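You operate a simulated robot arm through the tools that you are given. There is no shell and no other tool. Be economical: measure what you need, move in short steps, check, and stop when the job is done.

Carry out the task below with a simulated robot arm. There is one attempt and no reset: what you move stays moved.

TASK
Pull the dry drawer open.
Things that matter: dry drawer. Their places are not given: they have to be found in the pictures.

It is judged by the outcome, as a careful person would: the job done as asked, and still so three seconds after it is handed in. It fails if anything else is knocked over, pushed out of place, dropped, spilled or broken.

THE ROBOT
A 7-joint arm with a two-finger parallel gripper, fixed in place. Base frame: the origin is at the foot of the arm, x ahead of it, y to its left, z up. Lengths are in m, angles in rad, forces in N, time in s.
With the tool pointing down near the work surface it reaches from about 0.26 to 0.68 m from the base axis. Its first joint turns from -1.152 to 1.152 rad. Payload 1.57 kg.
Tool frame: the origin (TCP) lies between the finger pads and is the grasp point; the fingertips stand 0.03 m ahead of it; z points along the fingers, y is the line along which they close. The gripper opens to 0.11 m. The fingers are 0.024 m wide and 0.012 m thick; the gripper's body (0.048 by 0.112 m) begins 0.078 m behind the TCP.
Orientation is told as [roll, pitch, yaw] about the base's x, y, z axes, in that order, counted from this pose: with the fingers straight down and closing along the base's y, the tool's x points along the base's -x, its y along +y and its z along -z.

THE INTERFACE
- The arm moves only by the tool apply_moves. Its argument "deltas" is a list that holds one entry, the list of rows, each a list of 7 numbers: the turn, a rotation vector about the tool's x, y, z in units of 8 degrees (1.0 is 8 degrees), then the shift along the tool's x, y, z in units of 40 mm (1.0 is 40 mm), then the gripper command, from -1 (shut) to 1 (fully open), values between in proportion. In form: [[[ax, ay, az, tx, ty, tz, gripper], ...]]. A call has 1 to 10 rows; each row shifts and turns the commanded pose from where the row before left it, along the tool's axes as they then stand. A call with a number of a shift or a turn outside -1 to 1 is refused whole. A row lasts 0.2 s, in which the tool goes at most 0.05 m and 0.15 rad; a call with a longer step from one row to the next is refused whole, and so is a gripper value outside its range. A pose out of reach is approached as far as the arm can. The call stops where the force on the tool passes 40 N (or 10 N more than at its start, if that is more) or the arm is blocked; 0.2 s more then pass. The fingers move at their own pace (about 0.108 m/s each) and stop on an object; they squeeze with about 36 N. The grip force told is the motor's: it shows also when the fingers shut on nothing. Time passes only in rows, and 0.2 s behind the last, so rows that do not move let the fingers close. It gives the time, the measured TCP pose, the force on the tool (base axes), the opening and the grip force at its end, in the units of the frame above (readings bear some noise), and new pictures: "views" is both (left out), scene, wrist or none.
- Cameras (640 x 400 px; columns grow to the right, rows downward): "scene" is fixed at [0.1733, -0.4377, 1.3525]; the picture's right is [0.41, -0.91, 0.00], its down [-0.82, -0.37, -0.43] and it looks along [0.39, 0.18, -0.90] (base axes); focal length 320 px, centre (320, 200). "wrist" rides on the gripper at [-0.036, 0, -0.08] in the tool frame; the picture's right is [0.00, -1.00, 0.00], its down [0.97, 0.00, -0.24] and it looks along [0.24, 0.00, 0.97] (tool axes); focal length 218 px, centre (320, 200).
- locate(camera, pixels): for up to 12 pixels [column, row] of the newest picture of that camera ("zoom" is the newest enlarged one), the place [x, y, z] in the base frame of the surface seen there, good to about 0.002 m, but the place of the scene camera against the robot may be out by one fixed shift of up to 0.018 m in any direction. No time passes.
- inspect(camera, box): a new picture of the part [left, top, right, bottom] of that camera's present view, enlarged. No time passes.
- finish_job(): hands the job in; it is judged then, once.

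Work in short steps. Measure before you move; look again where a grasp or a placing could have gone wrong, and mend it. You have 60 turns and 120 pictures in all, the two below and enlarged ones among them. Open the gripper and draw the arm clear of the work before you hand the job in, unless the task says otherwise; then end with one line.

The tools are called after "Emit:" as a command line: name --argument value ..., lists and objects as JSON in quotes. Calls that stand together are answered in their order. apply_moves: Moves the arm, as the interface text tells. Its arguments: {"type":"object","properties":{"deltas":{"type":"array"},"views":{"type":"string","enum":["both","scene","wrist","none"]}},"required":["deltas"]} The other tools are called the same way: locate (camera, pixels) gives the place of the surface under pixels of a picture; inspect (camera, box) takes an enlarged picture of a part of a camera's view; finish_job () hands the job in.

At the start:

```text
clock: 0.0
tcp_pos: [0.3565, -0.3407, 0.8837]
orientation: [0.0, 0.001, 0.0]
wrist_force: [-0.2, -0.1, -0.6]
grip_width: 0.11
finger_force: 0.1
```

scene: 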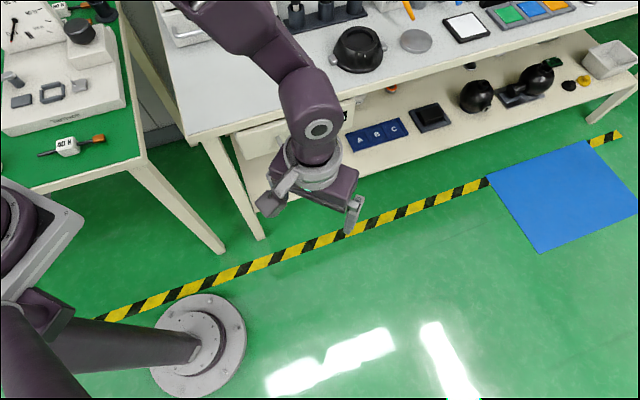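
wrist: 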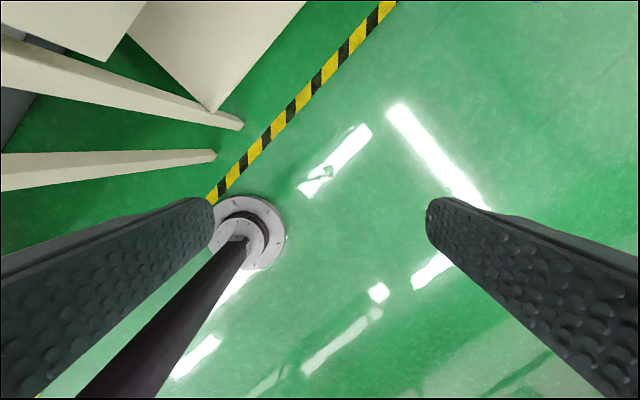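

The scene shows a drawer-like box under the bench near (265,138), partly hidden by the arm. I enlarge it and locate points.

Emit:
inspect --camera "scene" --box '[180, 60, 420, 210]'

Emit:
locate --camera "scene" --pixels '[[190, 135], [240, 135], [260, 150], [240, 155], [280, 120], [350, 200], [400, 80], [500, 50], [370, 135], [200, 320], [60, 150], [355, 110]]'

Emit:
inspect --camera "scene" --box '[0, 0, 240, 150]'

```text
2.67 times, centred on (300, 135) of scene
```

zoom: 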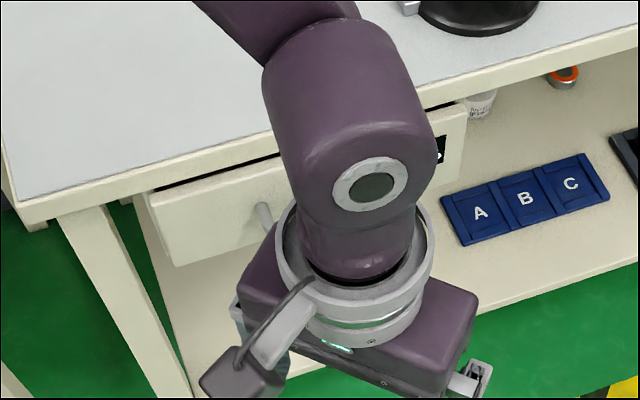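

```text
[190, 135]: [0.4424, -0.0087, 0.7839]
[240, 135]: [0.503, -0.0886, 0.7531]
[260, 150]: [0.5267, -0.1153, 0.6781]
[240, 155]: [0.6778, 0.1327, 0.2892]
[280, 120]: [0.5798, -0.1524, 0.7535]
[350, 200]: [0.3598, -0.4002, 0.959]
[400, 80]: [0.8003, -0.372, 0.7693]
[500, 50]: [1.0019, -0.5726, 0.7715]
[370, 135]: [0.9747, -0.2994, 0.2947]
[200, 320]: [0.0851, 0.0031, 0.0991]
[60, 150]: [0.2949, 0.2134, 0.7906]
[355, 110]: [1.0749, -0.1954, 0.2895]
```

```text
2.67 times, centred on (120, 75) of scene
```

zoom: 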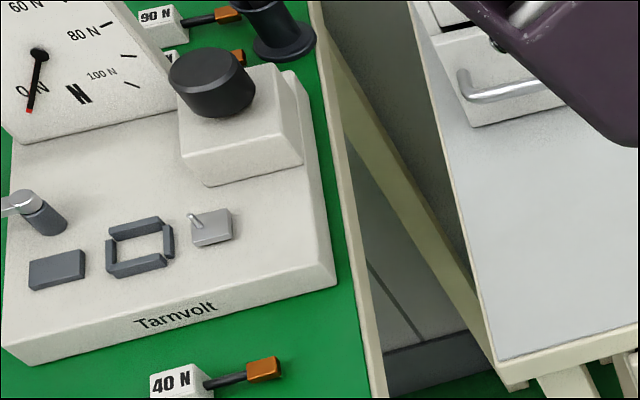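

Something labelled is hidden behind the arm at the under-bench drawer, and there is another drawer unit on the bench near (190,35). I shift the tool right/back to unveil both.

Emit:
apply_moves --deltas '[[[0, 0, 0, 0.5, -0.8, 0, 0], [0, 0, 0, 0.5, -0.8, 0, 0], [0, 0, 0, 0.5, -0.8, 0, 0], [0, 0, 0, 0.5, -0.5, 0, 0]]]'

```text
clock: 1.0
tcp_pos: [0.2742, -0.4569, 0.8829]
orientation: [0.001, -0.002, 0.0]
wrist_force: [0.3, 0.3, 0.0]
grip_width: 0.0551
finger_force: 0.1
```

scene: 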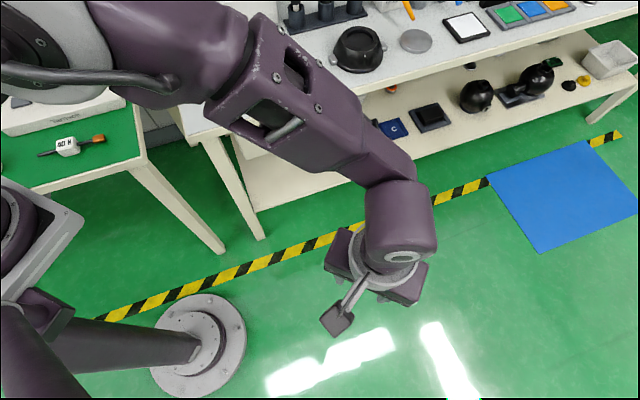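
wrist: 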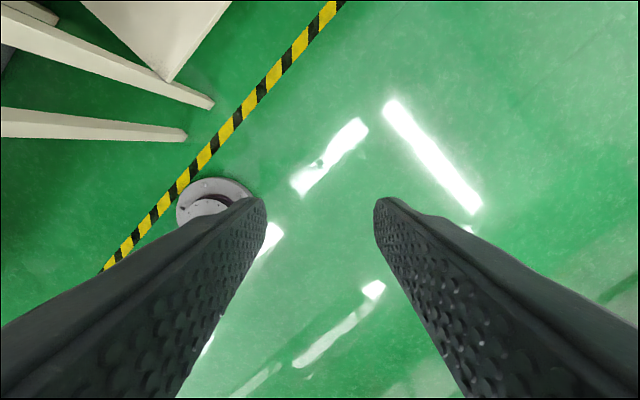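

The elbow now hides it, so I'll look with the wrist camera: go back, turn 45° yaw towards the bench and tilt up.

Emit:
apply_moves --deltas '[[[0, 0, 0, -0.6, 0.8, 0, 0], [0, 0, 0, -0.6, 0.8, 0, 0], [0, 0, 0, -0.6, 0.8, 0, 0], [0, 0, 0, -0.4, 0.4, 0, 0], [0, 0, -1, 0, 0, 0, 0], [0, 0, -1, 0, 0, 0, 0], [0, 0, -1, 0, 0, 0, 0], [0, 0, -1, 0, 0, 0, 0], [0, 0, -1, 0, 0, 0, 0], [0, 0, -0.625, 0, 0, 0, 0]]]' --views "none"

Emit:
apply_moves --deltas '[[[0, -1, 0, 0, 0, 0, 0], [0, -1, 0, 0, 0, 0, 0], [0, -1, 0, 0, 0, 0, 0], [0, -1, 0, 0, 0, 0, 0], [0, -1, 0, 0, 0, 0, 0], [0, -1, 0, 0, 0, 0, 0]]]'

```text
clock: 3.2
tcp_pos: [0.3643, -0.3438, 0.8827]
orientation: [0.001, 0.001, 0.786]
wrist_force: [0.1, -0.3, -0.4]
grip_width: 0.0549
finger_force: 0.2
```

```text
clock: 4.6
tcp_pos: [0.3645, -0.3449, 0.8839]
orientation: [-0.004, -0.841, 0.787]
wrist_force: [0.1, 0.2, -0.4]
grip_width: 0.0548
finger_force: 0.2
```

scene: 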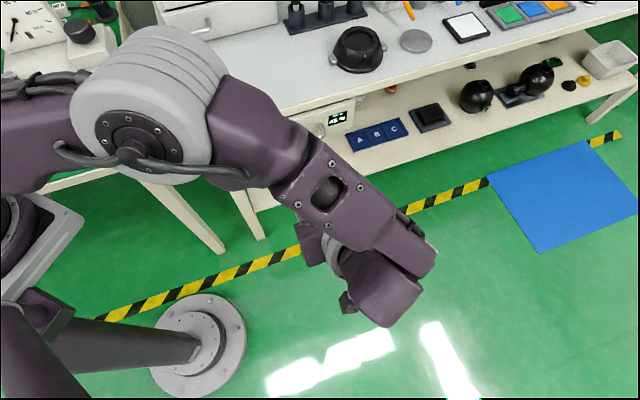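
wrist: 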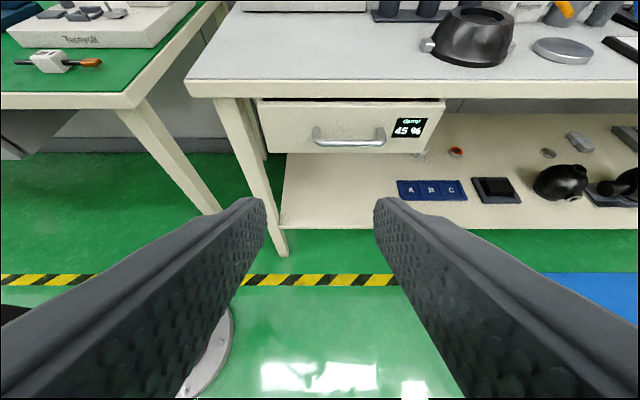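

The under-bench drawer display reads "damp 45 %", so it may not be the dry one. I look closer there and at the unit on the bench top.

Emit:
inspect --camera "wrist" --box '[240, 80, 460, 200]'

Emit:
inspect --camera "scene" --box '[140, 0, 400, 160]'

Emit:
apply_moves --deltas '[[[0, -1, 0, 0, 0, 0, 0], [0, -1, 0, 0, 0, 0, 0], [0, -1, 0, 0, 0, 0, 0]]]'

```text
2.91 times, centred on (350, 140) of wrist
```

zoom: 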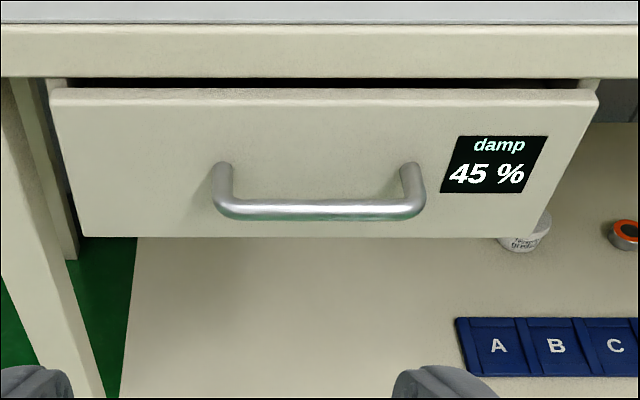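

```text
2.46 times, centred on (270, 80) of scene
```

zoom: 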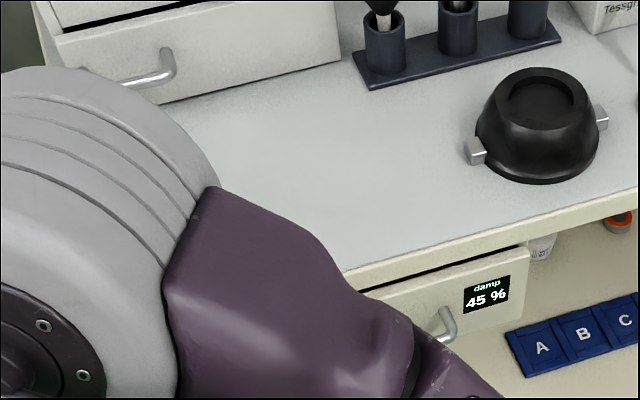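

```text
clock: 5.4
tcp_pos: [0.3672, -0.3364, 0.8836]
orientation: [-0.004, -1.257, 0.788]
wrist_force: [-0.2, 0.1, -0.3]
grip_width: 0.055
finger_force: 0.0
out of reach, approached as far as the arm can: row 3
```

scene: 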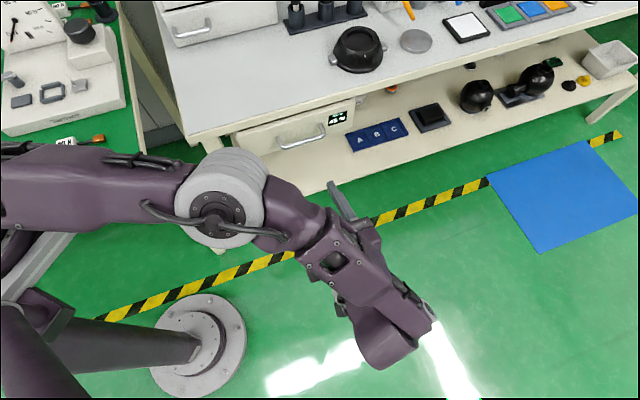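
wrist: 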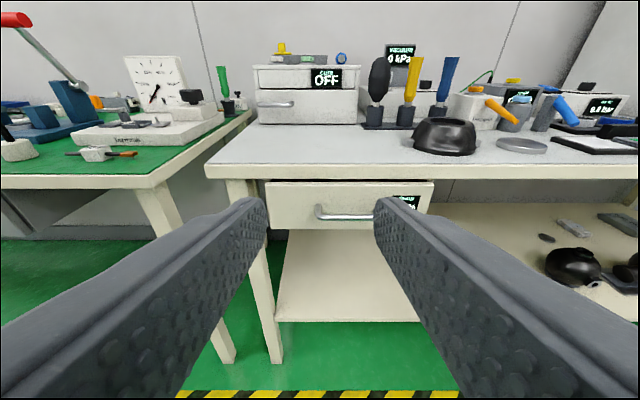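

Emit:
inspect --camera "wrist" --box '[230, 30, 470, 180]'

Emit:
inspect --camera "wrist" --box '[430, 50, 640, 180]'

Emit:
inspect --camera "scene" --box '[140, 0, 320, 112]'

```text
2.67 times, centred on (350, 105) of wrist
```

zoom: 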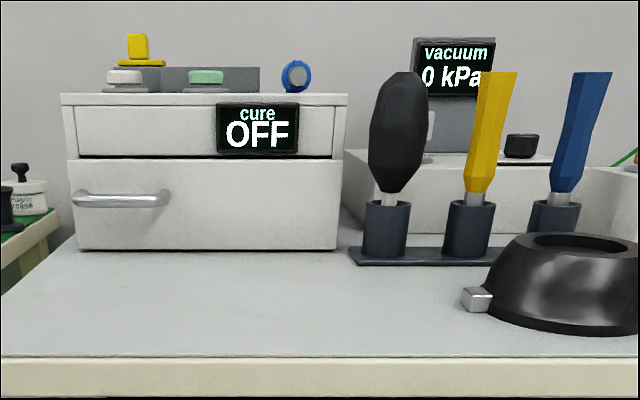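

```text
3.05 times, centred on (535, 115) of wrist
```

zoom: 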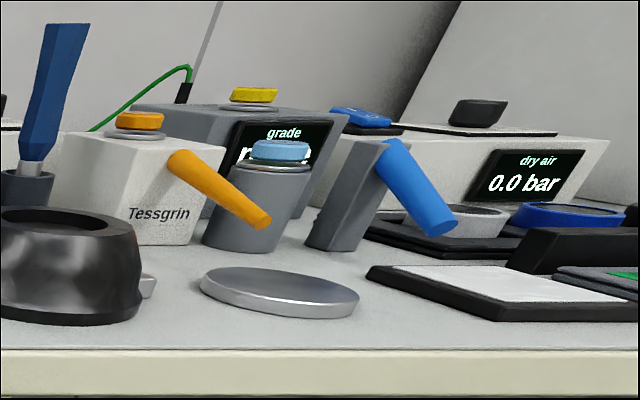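

```text
3.56 times, centred on (230, 56) of scene
```

zoom: 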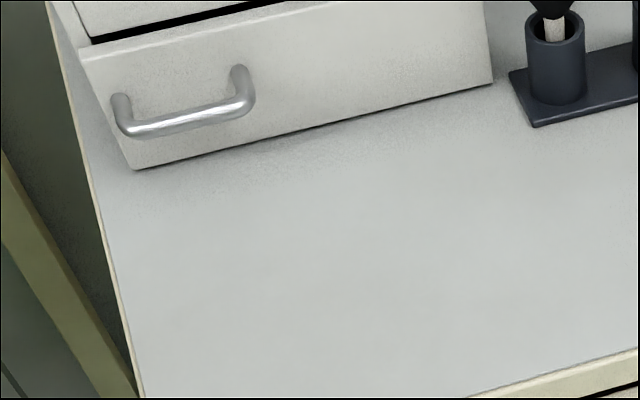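

The unit on top is a "cure" box; the displays name quantities (vacuum kPa, dry air bar, damp %), so the drawer with the humidity display is the dry-storage drawer. I check that no other drawers exist.

Emit:
inspect --camera "wrist" --box '[0, 0, 260, 200]'

Emit:
inspect --camera "scene" --box '[380, 0, 640, 160]'

Emit:
inspect --camera "scene" --box '[220, 90, 360, 178]'

Emit:
locate --camera "wrist" --pixels '[[317, 211], [345, 218], [370, 218], [280, 200], [360, 195], [430, 190], [350, 228], [300, 170]]'

```text
2.00 times, centred on (130, 100) of wrist
```

zoom: 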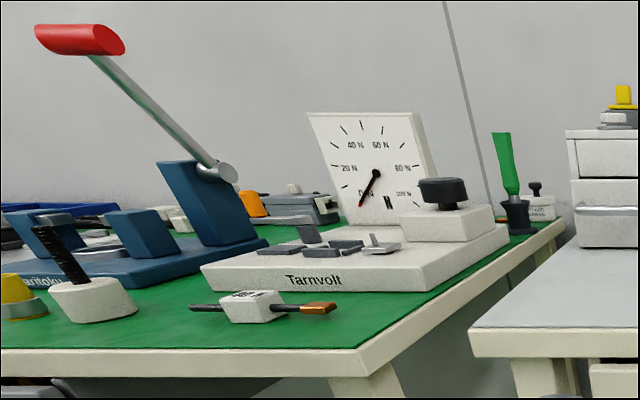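

```text
2.46 times, centred on (510, 80) of scene
```

zoom: 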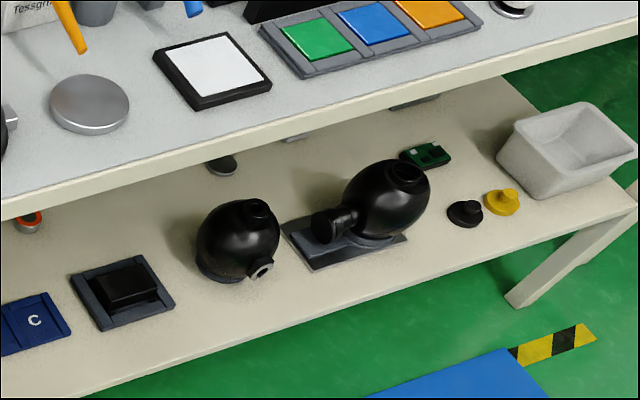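

```text
4.55 times, centred on (290, 134) of scene
```

zoom: 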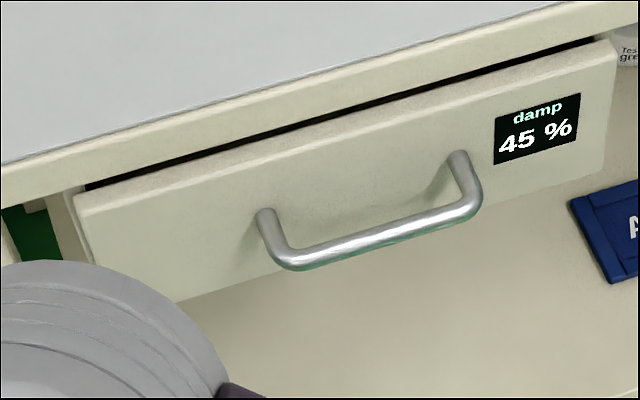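

```text
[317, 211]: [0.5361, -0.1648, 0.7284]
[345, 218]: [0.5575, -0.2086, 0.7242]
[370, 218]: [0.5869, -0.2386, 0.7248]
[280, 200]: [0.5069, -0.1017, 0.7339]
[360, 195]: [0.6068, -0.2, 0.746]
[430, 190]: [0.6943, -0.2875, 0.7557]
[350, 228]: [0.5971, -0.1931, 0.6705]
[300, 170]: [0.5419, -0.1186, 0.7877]
```

No other drawer fits; the dry drawer's handle is a horizontal bar about 0.04 m in front of its face, near (0.565,-0.21,0.724). I move in front of it.

Emit:
apply_moves --deltas '[[[0, 0, 0, 0.305, -0.325, 0.757, 0], [0, 0, 0, 0.305, -0.325, 0.757, 0], [0, 0, 0, 0.305, -0.325, 0.757, 0], [0, 0, 0, 0.305, -0.325, 0.757, 0], [0, 0, 0, 0, 0, 0, 0]]]' --views "wrist"

```text
clock: 6.6
tcp_pos: [0.4766, -0.305, 0.798]
orientation: [-0.001, -1.256, 0.785]
wrist_force: [0.4, -0.6, 0.8]
grip_width: 0.0548
finger_force: 0.1
```

wrist: 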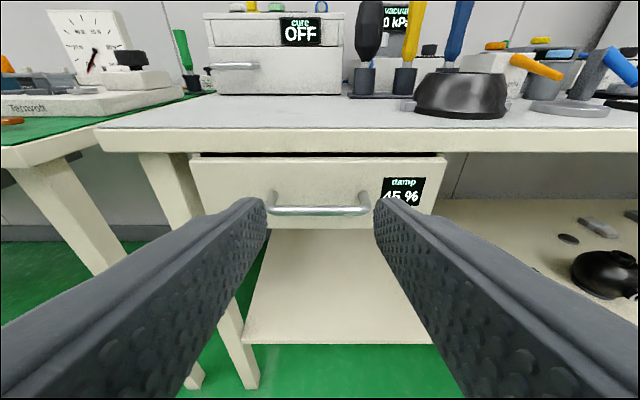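

The bar is centred at about (320,210). I measure it closely and roll the tool 90° so the fingers close vertically.

Emit:
locate --camera "wrist" --pixels '[[290, 211], [320, 211], [350, 211], [274, 205], [366, 205], [320, 180], [240, 190], [400, 170], [320, 226], [320, 140]]'

Emit:
apply_moves --deltas '[[[0, 0, 1, 0, 0, 0, 0], [0, 0, 1, 0, 0, 0, 0], [0, 0, 1, 0, 0, 0, 0], [0, 0, 1, 0, 0, 0, 0], [0, 0, 1, 0, 0, 0, 0], [0, 0, 1, 0, 0, 0, 0], [0, 0, 1, 0, 0, 0, 0], [0, 0, 1, 0, 0, 0, 0], [0, 0, 1, 0, 0, 0, 0], [0, 0, 1, 0, 0, 0, 0]]]' --views "none"

Emit:
apply_moves --deltas '[[[0, 0, 1, 0, 0, 0, 0], [0, 0, 0.25, 0, 0, 0, 0], [0, 0, 0, 0, 0, 0, 0]]]'

```text
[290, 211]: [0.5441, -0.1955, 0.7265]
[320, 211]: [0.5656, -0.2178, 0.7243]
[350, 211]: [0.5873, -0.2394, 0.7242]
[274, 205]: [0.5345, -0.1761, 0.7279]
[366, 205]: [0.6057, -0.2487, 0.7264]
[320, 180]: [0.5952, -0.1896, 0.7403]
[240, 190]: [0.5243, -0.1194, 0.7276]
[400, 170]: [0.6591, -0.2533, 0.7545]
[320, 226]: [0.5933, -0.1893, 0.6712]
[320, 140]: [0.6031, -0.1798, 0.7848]
```

```text
clock: 8.8
tcp_pos: [0.4741, -0.3031, 0.8002]
orientation: [1.251, -0.164, -0.731]
wrist_force: [0.8, -0.7, -0.2]
grip_width: 0.0551
finger_force: 0.1
```

```text
clock: 9.6
tcp_pos: [0.4744, -0.3048, 0.7988]
orientation: [1.257, 0.003, -0.785]
wrist_force: [-0.5, 0.6, -0.7]
grip_width: 0.0549
finger_force: 0.1
```

scene: 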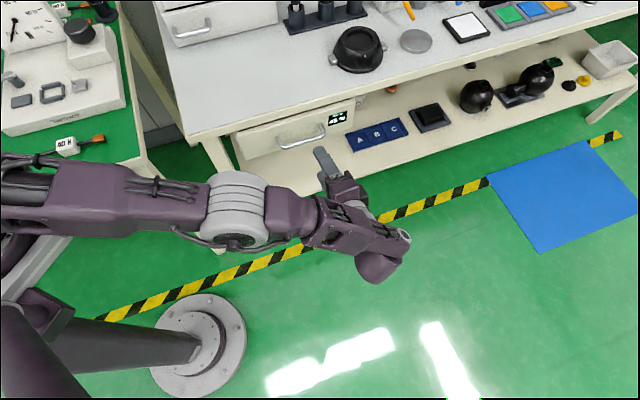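
wrist: 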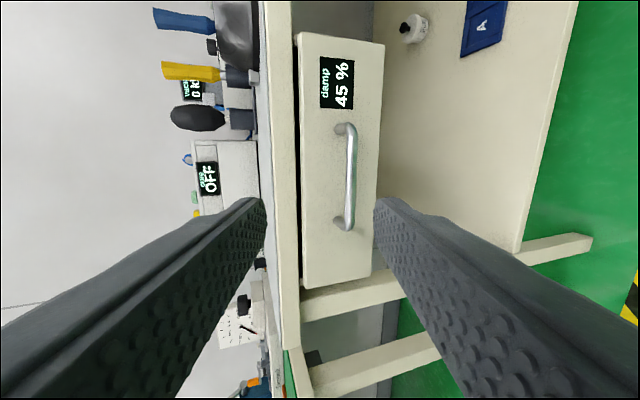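

Fingers straddle vertically now. I align along tool y, approach part way with the gripper at about 0.045, and look.

Emit:
apply_moves --deltas '[[[0, 0, 0, -0.07, -0.82, 0, -0.2], [0, 0, 0, 0, 0, 0.7, -0.2], [0, 0, 0, 0, 0, 0.7, -0.2], [0, 0, 0, 0, 0, 0.6, -0.2], [0, 0, 0, 0, 0, 0, -0.2]]]'

```text
clock: 10.8
tcp_pos: [0.5236, -0.2587, 0.7436]
orientation: [1.257, 0.0, -0.786]
wrist_force: [0.4, -0.6, 0.3]
grip_width: 0.0438
finger_force: 0.0
out of reach, approached as far as the arm can: row 1
```

scene: 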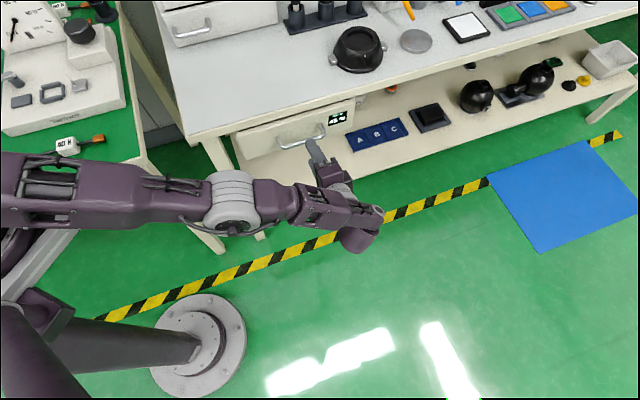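
wrist: 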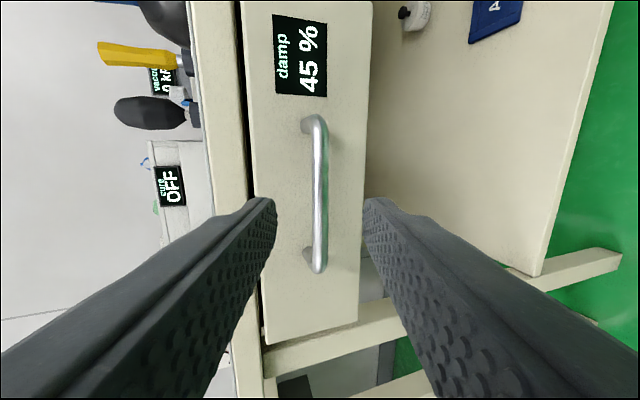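

The bar sits centred between the fingers (col ~318). I advance the remaining 51 mm and shut the gripper.

Emit:
apply_moves --deltas '[[[0, 0, 0, 0, 0, 0.5, -0.2], [0, 0, 0, 0, 0, 0.5, -0.2], [0, 0, 0, 0, 0, 0.28, -0.2], [0, 0, 0, 0, 0, 0, -0.2]]]' --views "wrist"

```text
clock: 11.8
tcp_pos: [0.5578, -0.2258, 0.7263]
orientation: [1.256, 0.0, -0.785]
wrist_force: [-0.6, 0.1, -0.2]
grip_width: 0.0442
finger_force: 0.2
```

wrist: 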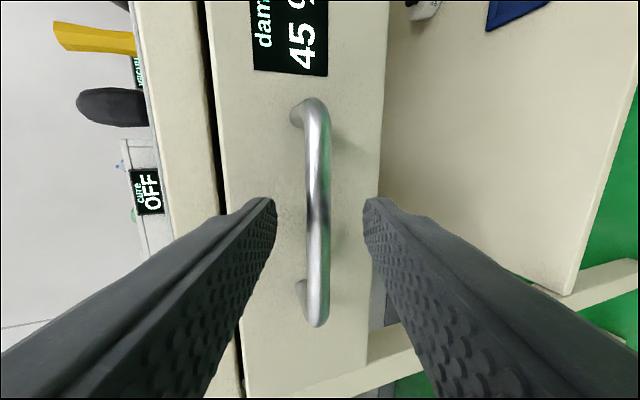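

Bar lies between the finger tips; closing.

Emit:
apply_moves --deltas '[[[0, 0, 0, 0, 0, 0, -1], [0, 0, 0, 0, 0, 0, -1], [0, 0, 0, 0, 0, 0, -1], [0, 0, 0, 0, 0, 0, -1]]]' --views "wrist"

```text
clock: 12.8
tcp_pos: [0.5579, -0.2252, 0.728]
orientation: [1.259, -0.002, -0.785]
wrist_force: [-2.1, 2.7, 12.5]
grip_width: 0.0114
finger_force: 29.4
```

wrist: 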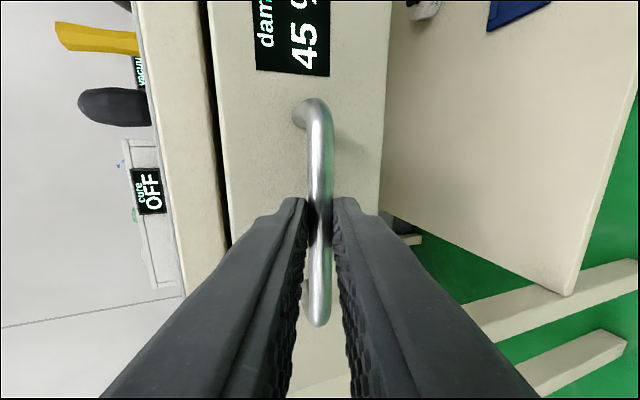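

Gripped (11 mm bar). I pull horizontally outward, first 60 mm.

Emit:
apply_moves --deltas '[[[0, 0, 0, 0, 0.05, 0, -1], [0, 0, 0, 0, -0.078, -0.238, -1], [0, 0, 0, 0, -0.116, -0.357, -1], [0, 0, 0, 0, -0.116, -0.357, -1], [0, 0, 0, 0, -0.155, -0.476, -1]]]'

```text
clock: 14.0
tcp_pos: [0.5174, -0.2613, 0.7269]
orientation: [1.259, 0.015, -0.799]
wrist_force: [18.0, -17.3, -0.2]
grip_width: 0.012
finger_force: 29.1
out of reach, approached as far as the arm can: row 5
```

scene: 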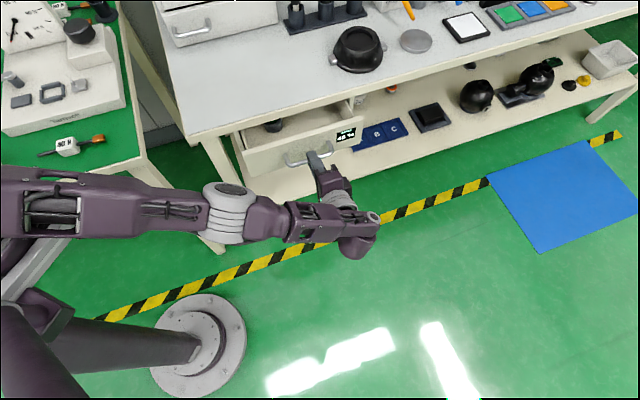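
wrist: 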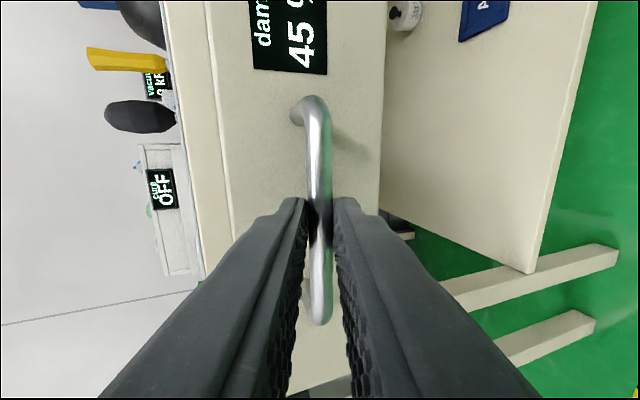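

The drawer slides and is about 54 mm out, but the arm nears its limit in this pose with a side force. I'll ease forward slightly, loosen the grip, then rotate around the bar toward a tool-down hook.

Emit:
apply_moves --deltas '[[[0, 0, 0, 0, 0.04, 0.12, -1], [0, 0, 0, 0, 0, 0, -0.6], [0, 0, 0, 0, 0, 0, -0.6]]]' --views "wrist"

```text
clock: 14.8
tcp_pos: [0.5163, -0.2602, 0.7271]
orientation: [1.259, 0.018, -0.785]
wrist_force: [0.3, -0.5, -0.2]
grip_width: 0.0221
finger_force: 0.0
out of reach, approached as far as the arm can: row 1
```

wrist: 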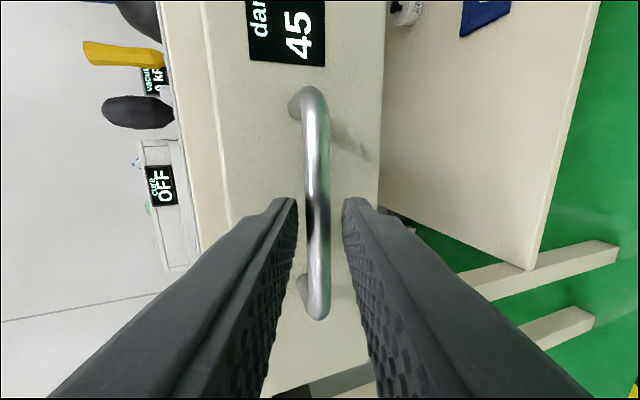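

Loose around the bar now. Rotating about it.

Emit:
apply_moves --deltas '[[[1, 0, 0, 0, 0.052, 0, -0.6], [1, 0, 0, 0, 0.052, 0, -0.6], [1, 0, 0, 0, 0.052, 0, -0.6], [0, 0, 0, 0, 0, 0, -0.6]]]'

```text
clock: 15.8
tcp_pos: [0.5286, -0.2508, 0.7379]
orientation: [0.914, -0.012, -0.749]
wrist_force: [-0.1, -1.0, -3.0]
grip_width: 0.024
finger_force: 1.1
out of reach, approached as far as the arm can: row 1
```

scene: 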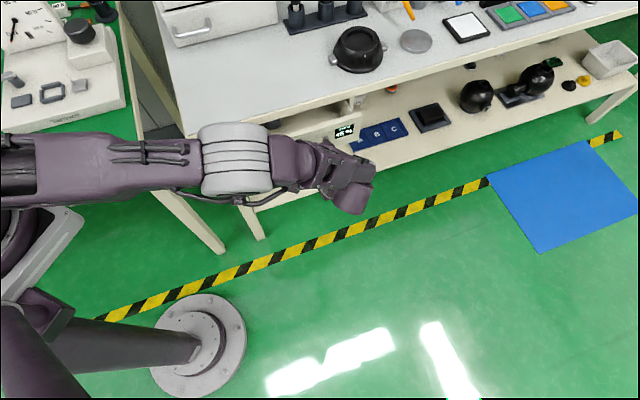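
wrist: 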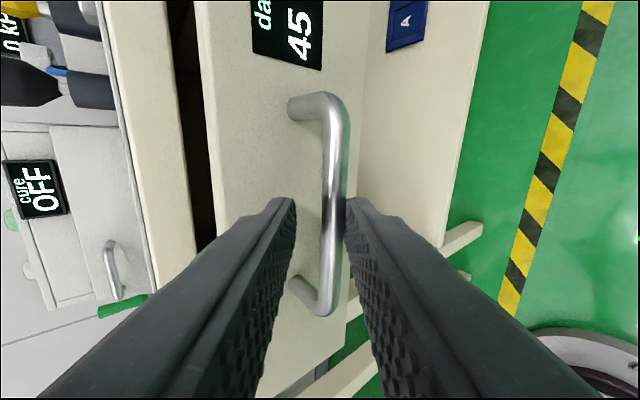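

The lower/front finger touches the bar; I back off a few mm and continue rotating downward.

Emit:
apply_moves --deltas '[[[0, 0, 0, 0, -0.12, -0.16, -0.6], [1, 0, 0, 0, 0.052, 0, -0.6], [1, 0, 0, 0, 0.052, 0, -0.6], [1, 0, 0, 0, 0.052, 0, -0.6], [0, 0, 0, 0, 0, 0, -0.6]]]'

```text
clock: 17.0
tcp_pos: [0.5261, -0.2531, 0.7435]
orientation: [0.494, -0.009, -0.749]
wrist_force: [0.1, 0.8, -0.7]
grip_width: 0.0222
finger_force: 0.2
```

scene: 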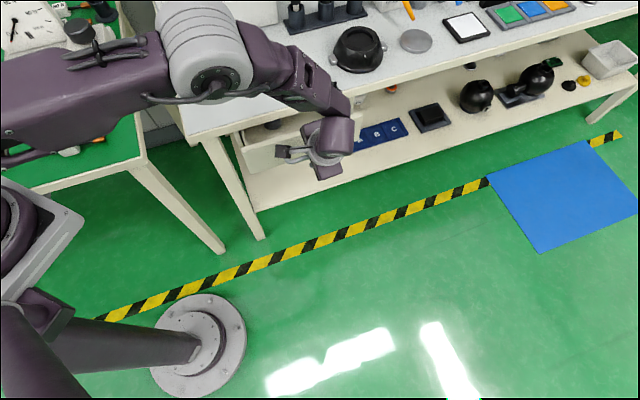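
wrist: 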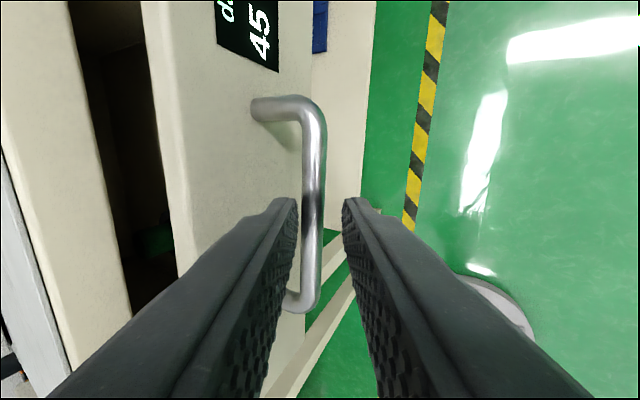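

The bar is between the fingers with one behind it. I lower 10 mm and grip.

Emit:
apply_moves --deltas '[[[0, 0, 0, 0, -0.1, 0.22, -0.6], [0, 0, 0, 0, 0, 0, -1], [0, 0, 0, 0, 0, 0, -1], [0, 0, 0, 0, 0, 0, -1]]]' --views "wrist"

```text
clock: 18.0
tcp_pos: [0.527, -0.2535, 0.7351]
orientation: [0.498, -0.01, -0.749]
wrist_force: [-0.3, 2.3, 4.7]
grip_width: 0.0119
finger_force: 29.2
```

wrist: 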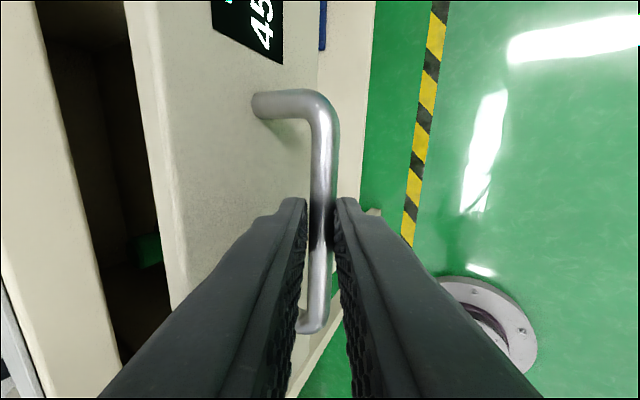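

Gripped. I pull 70 mm further.

Emit:
apply_moves --deltas '[[[0, 0, 0, 0.009, -0.22, -0.119, -1], [0, 0, 0, 0.017, -0.44, -0.237, -1], [0, 0, 0, 0.017, -0.44, -0.237, -1], [0, 0, 0, 0.017, -0.44, -0.237, -1]]]'

```text
clock: 19.0
tcp_pos: [0.4782, -0.3026, 0.7352]
orientation: [0.497, -0.011, -0.749]
wrist_force: [-1.1, 1.3, 14.1]
grip_width: 0.0122
finger_force: 29.1
```

scene: 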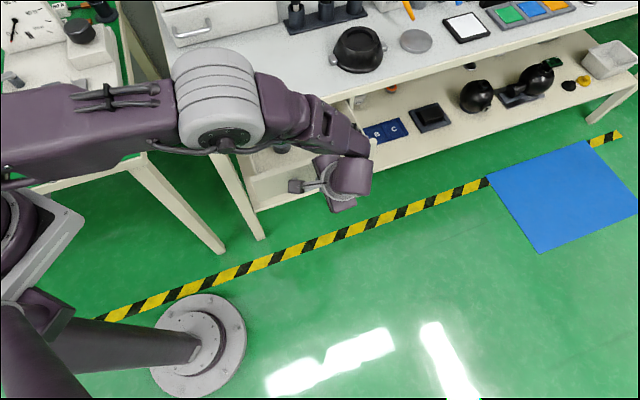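
wrist: 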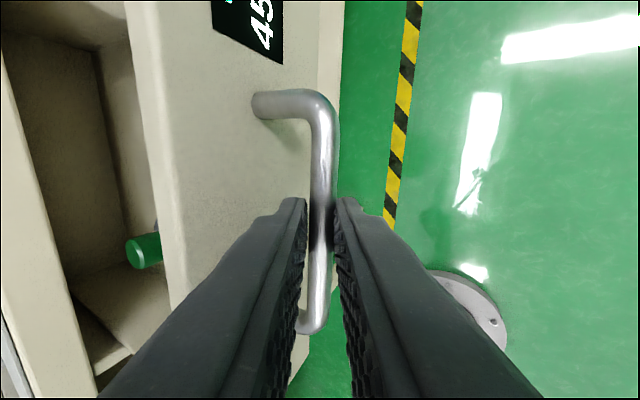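

About 118 mm open and sliding freely. I continue ~40 mm, easing the vertical force, watching for a stop.

Emit:
apply_moves --deltas '[[[0, 0, 0, 0.009, -0.2, -0.16, -1], [0, 0, 0, 0.009, -0.22, -0.119, -1], [0, 0, 0, 0.009, -0.22, -0.119, -1], [0, 0, 0, 0.009, -0.22, -0.119, -1]]]'

```text
clock: 20.0
tcp_pos: [0.4496, -0.332, 0.7355]
orientation: [0.498, -0.011, -0.749]
wrist_force: [8.3, -8.1, -24.4]
grip_width: 0.0123
finger_force: 29.2
```

scene: 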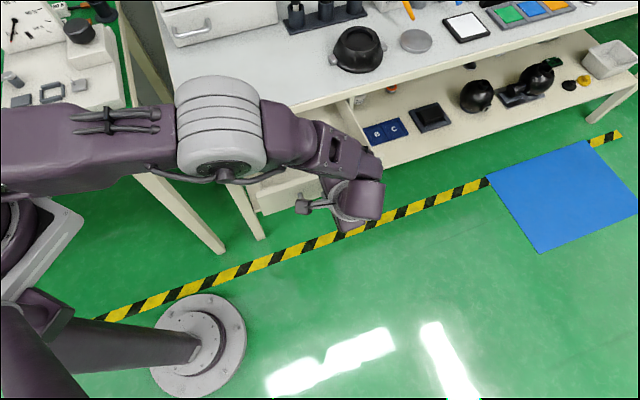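
wrist: 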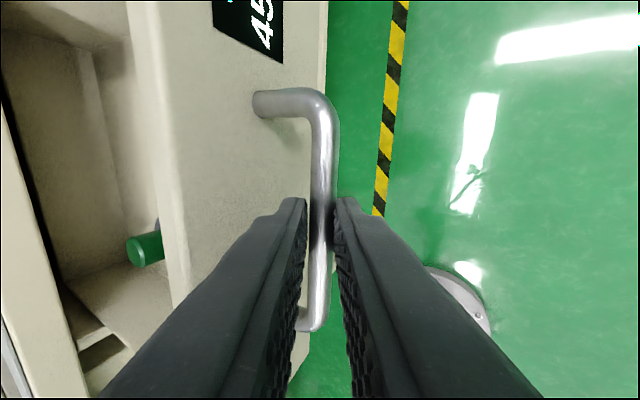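

About 160 mm open. I relax the vertical force, open a little, and withdraw along the fingers.

Emit:
apply_moves --deltas '[[[0, 0, 0, 0, 0.02, 0.05, -1], [0, 0, 0, 0, 0, 0, -0.55], [0, 0, 0, 0, 0, 0, -0.55], [0, 0, 0, 0, 0, 0, -0.55]]]' --views "wrist"

```text
clock: 21.0
tcp_pos: [0.4498, -0.3303, 0.7346]
orientation: [0.497, -0.011, -0.749]
wrist_force: [0.0, -0.2, -0.4]
grip_width: 0.0247
finger_force: 0.1
```

wrist: 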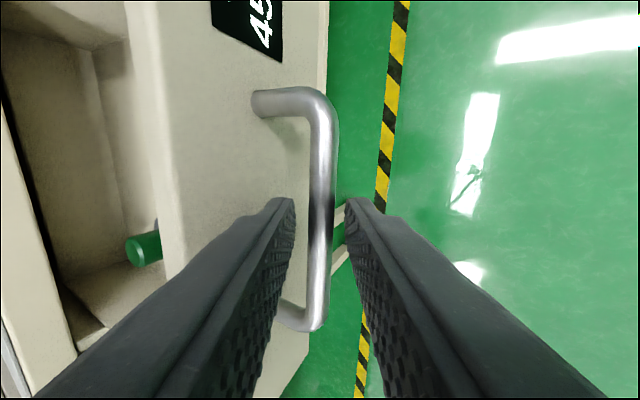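

Free on both sides. Withdrawing along the tool axis.

Emit:
apply_moves --deltas '[[[0, 0, 0, 0, 0, -0.4, -0.55], [0, 0, 0, 0, 0, -0.6, -0.55], [0, 0, 0, 0, 0, -0.8, -0.55], [0, 0, 0, 0, 0, -0.8, -0.55], [0, 0, 0, 0, -0.4, -0.7, -0.3], [0, 0, 0, 0, -0.4, -0.5, 0], [0, 0, 0, 0, 0, 0, 0.5]]]'

```text
clock: 22.6
tcp_pos: [0.38, -0.4036, 0.8523]
orientation: [0.497, -0.01, -0.749]
wrist_force: [-0.1, -1.1, 0.2]
grip_width: 0.0824
finger_force: 0.1
```

scene: 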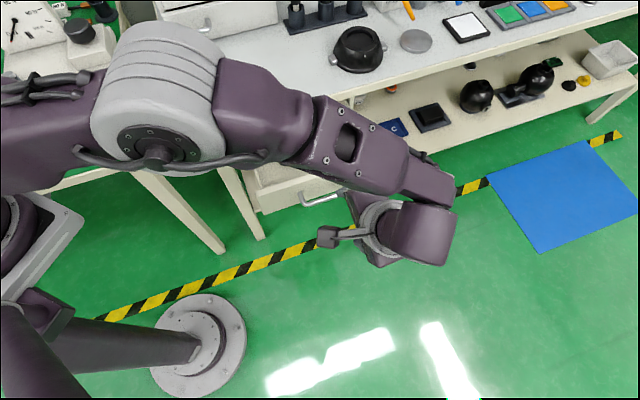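
wrist: 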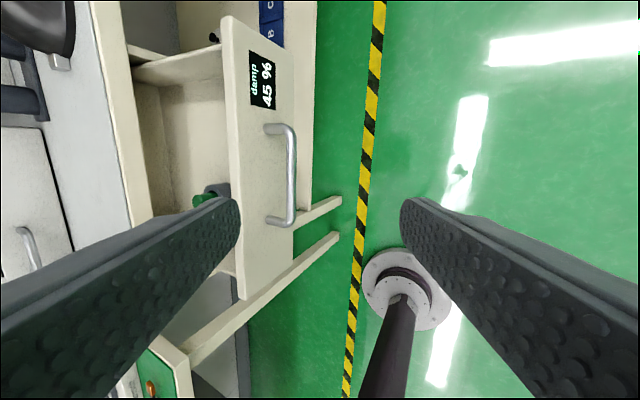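

The drawer stands wide open with a tool inside, the arm is clear, and nothing else has moved. I hand it in.

Emit:
finish_job

```text
The job is handed in.
```

I pulled the drawer under the bench open by about 16 cm. I took it to be the dry drawer because it carries the humidity display ("damp 45 %"); no drawer is actually labelled "dry". The gripper is open and the arm is clear, and the last pictures show nothing else disturbed.
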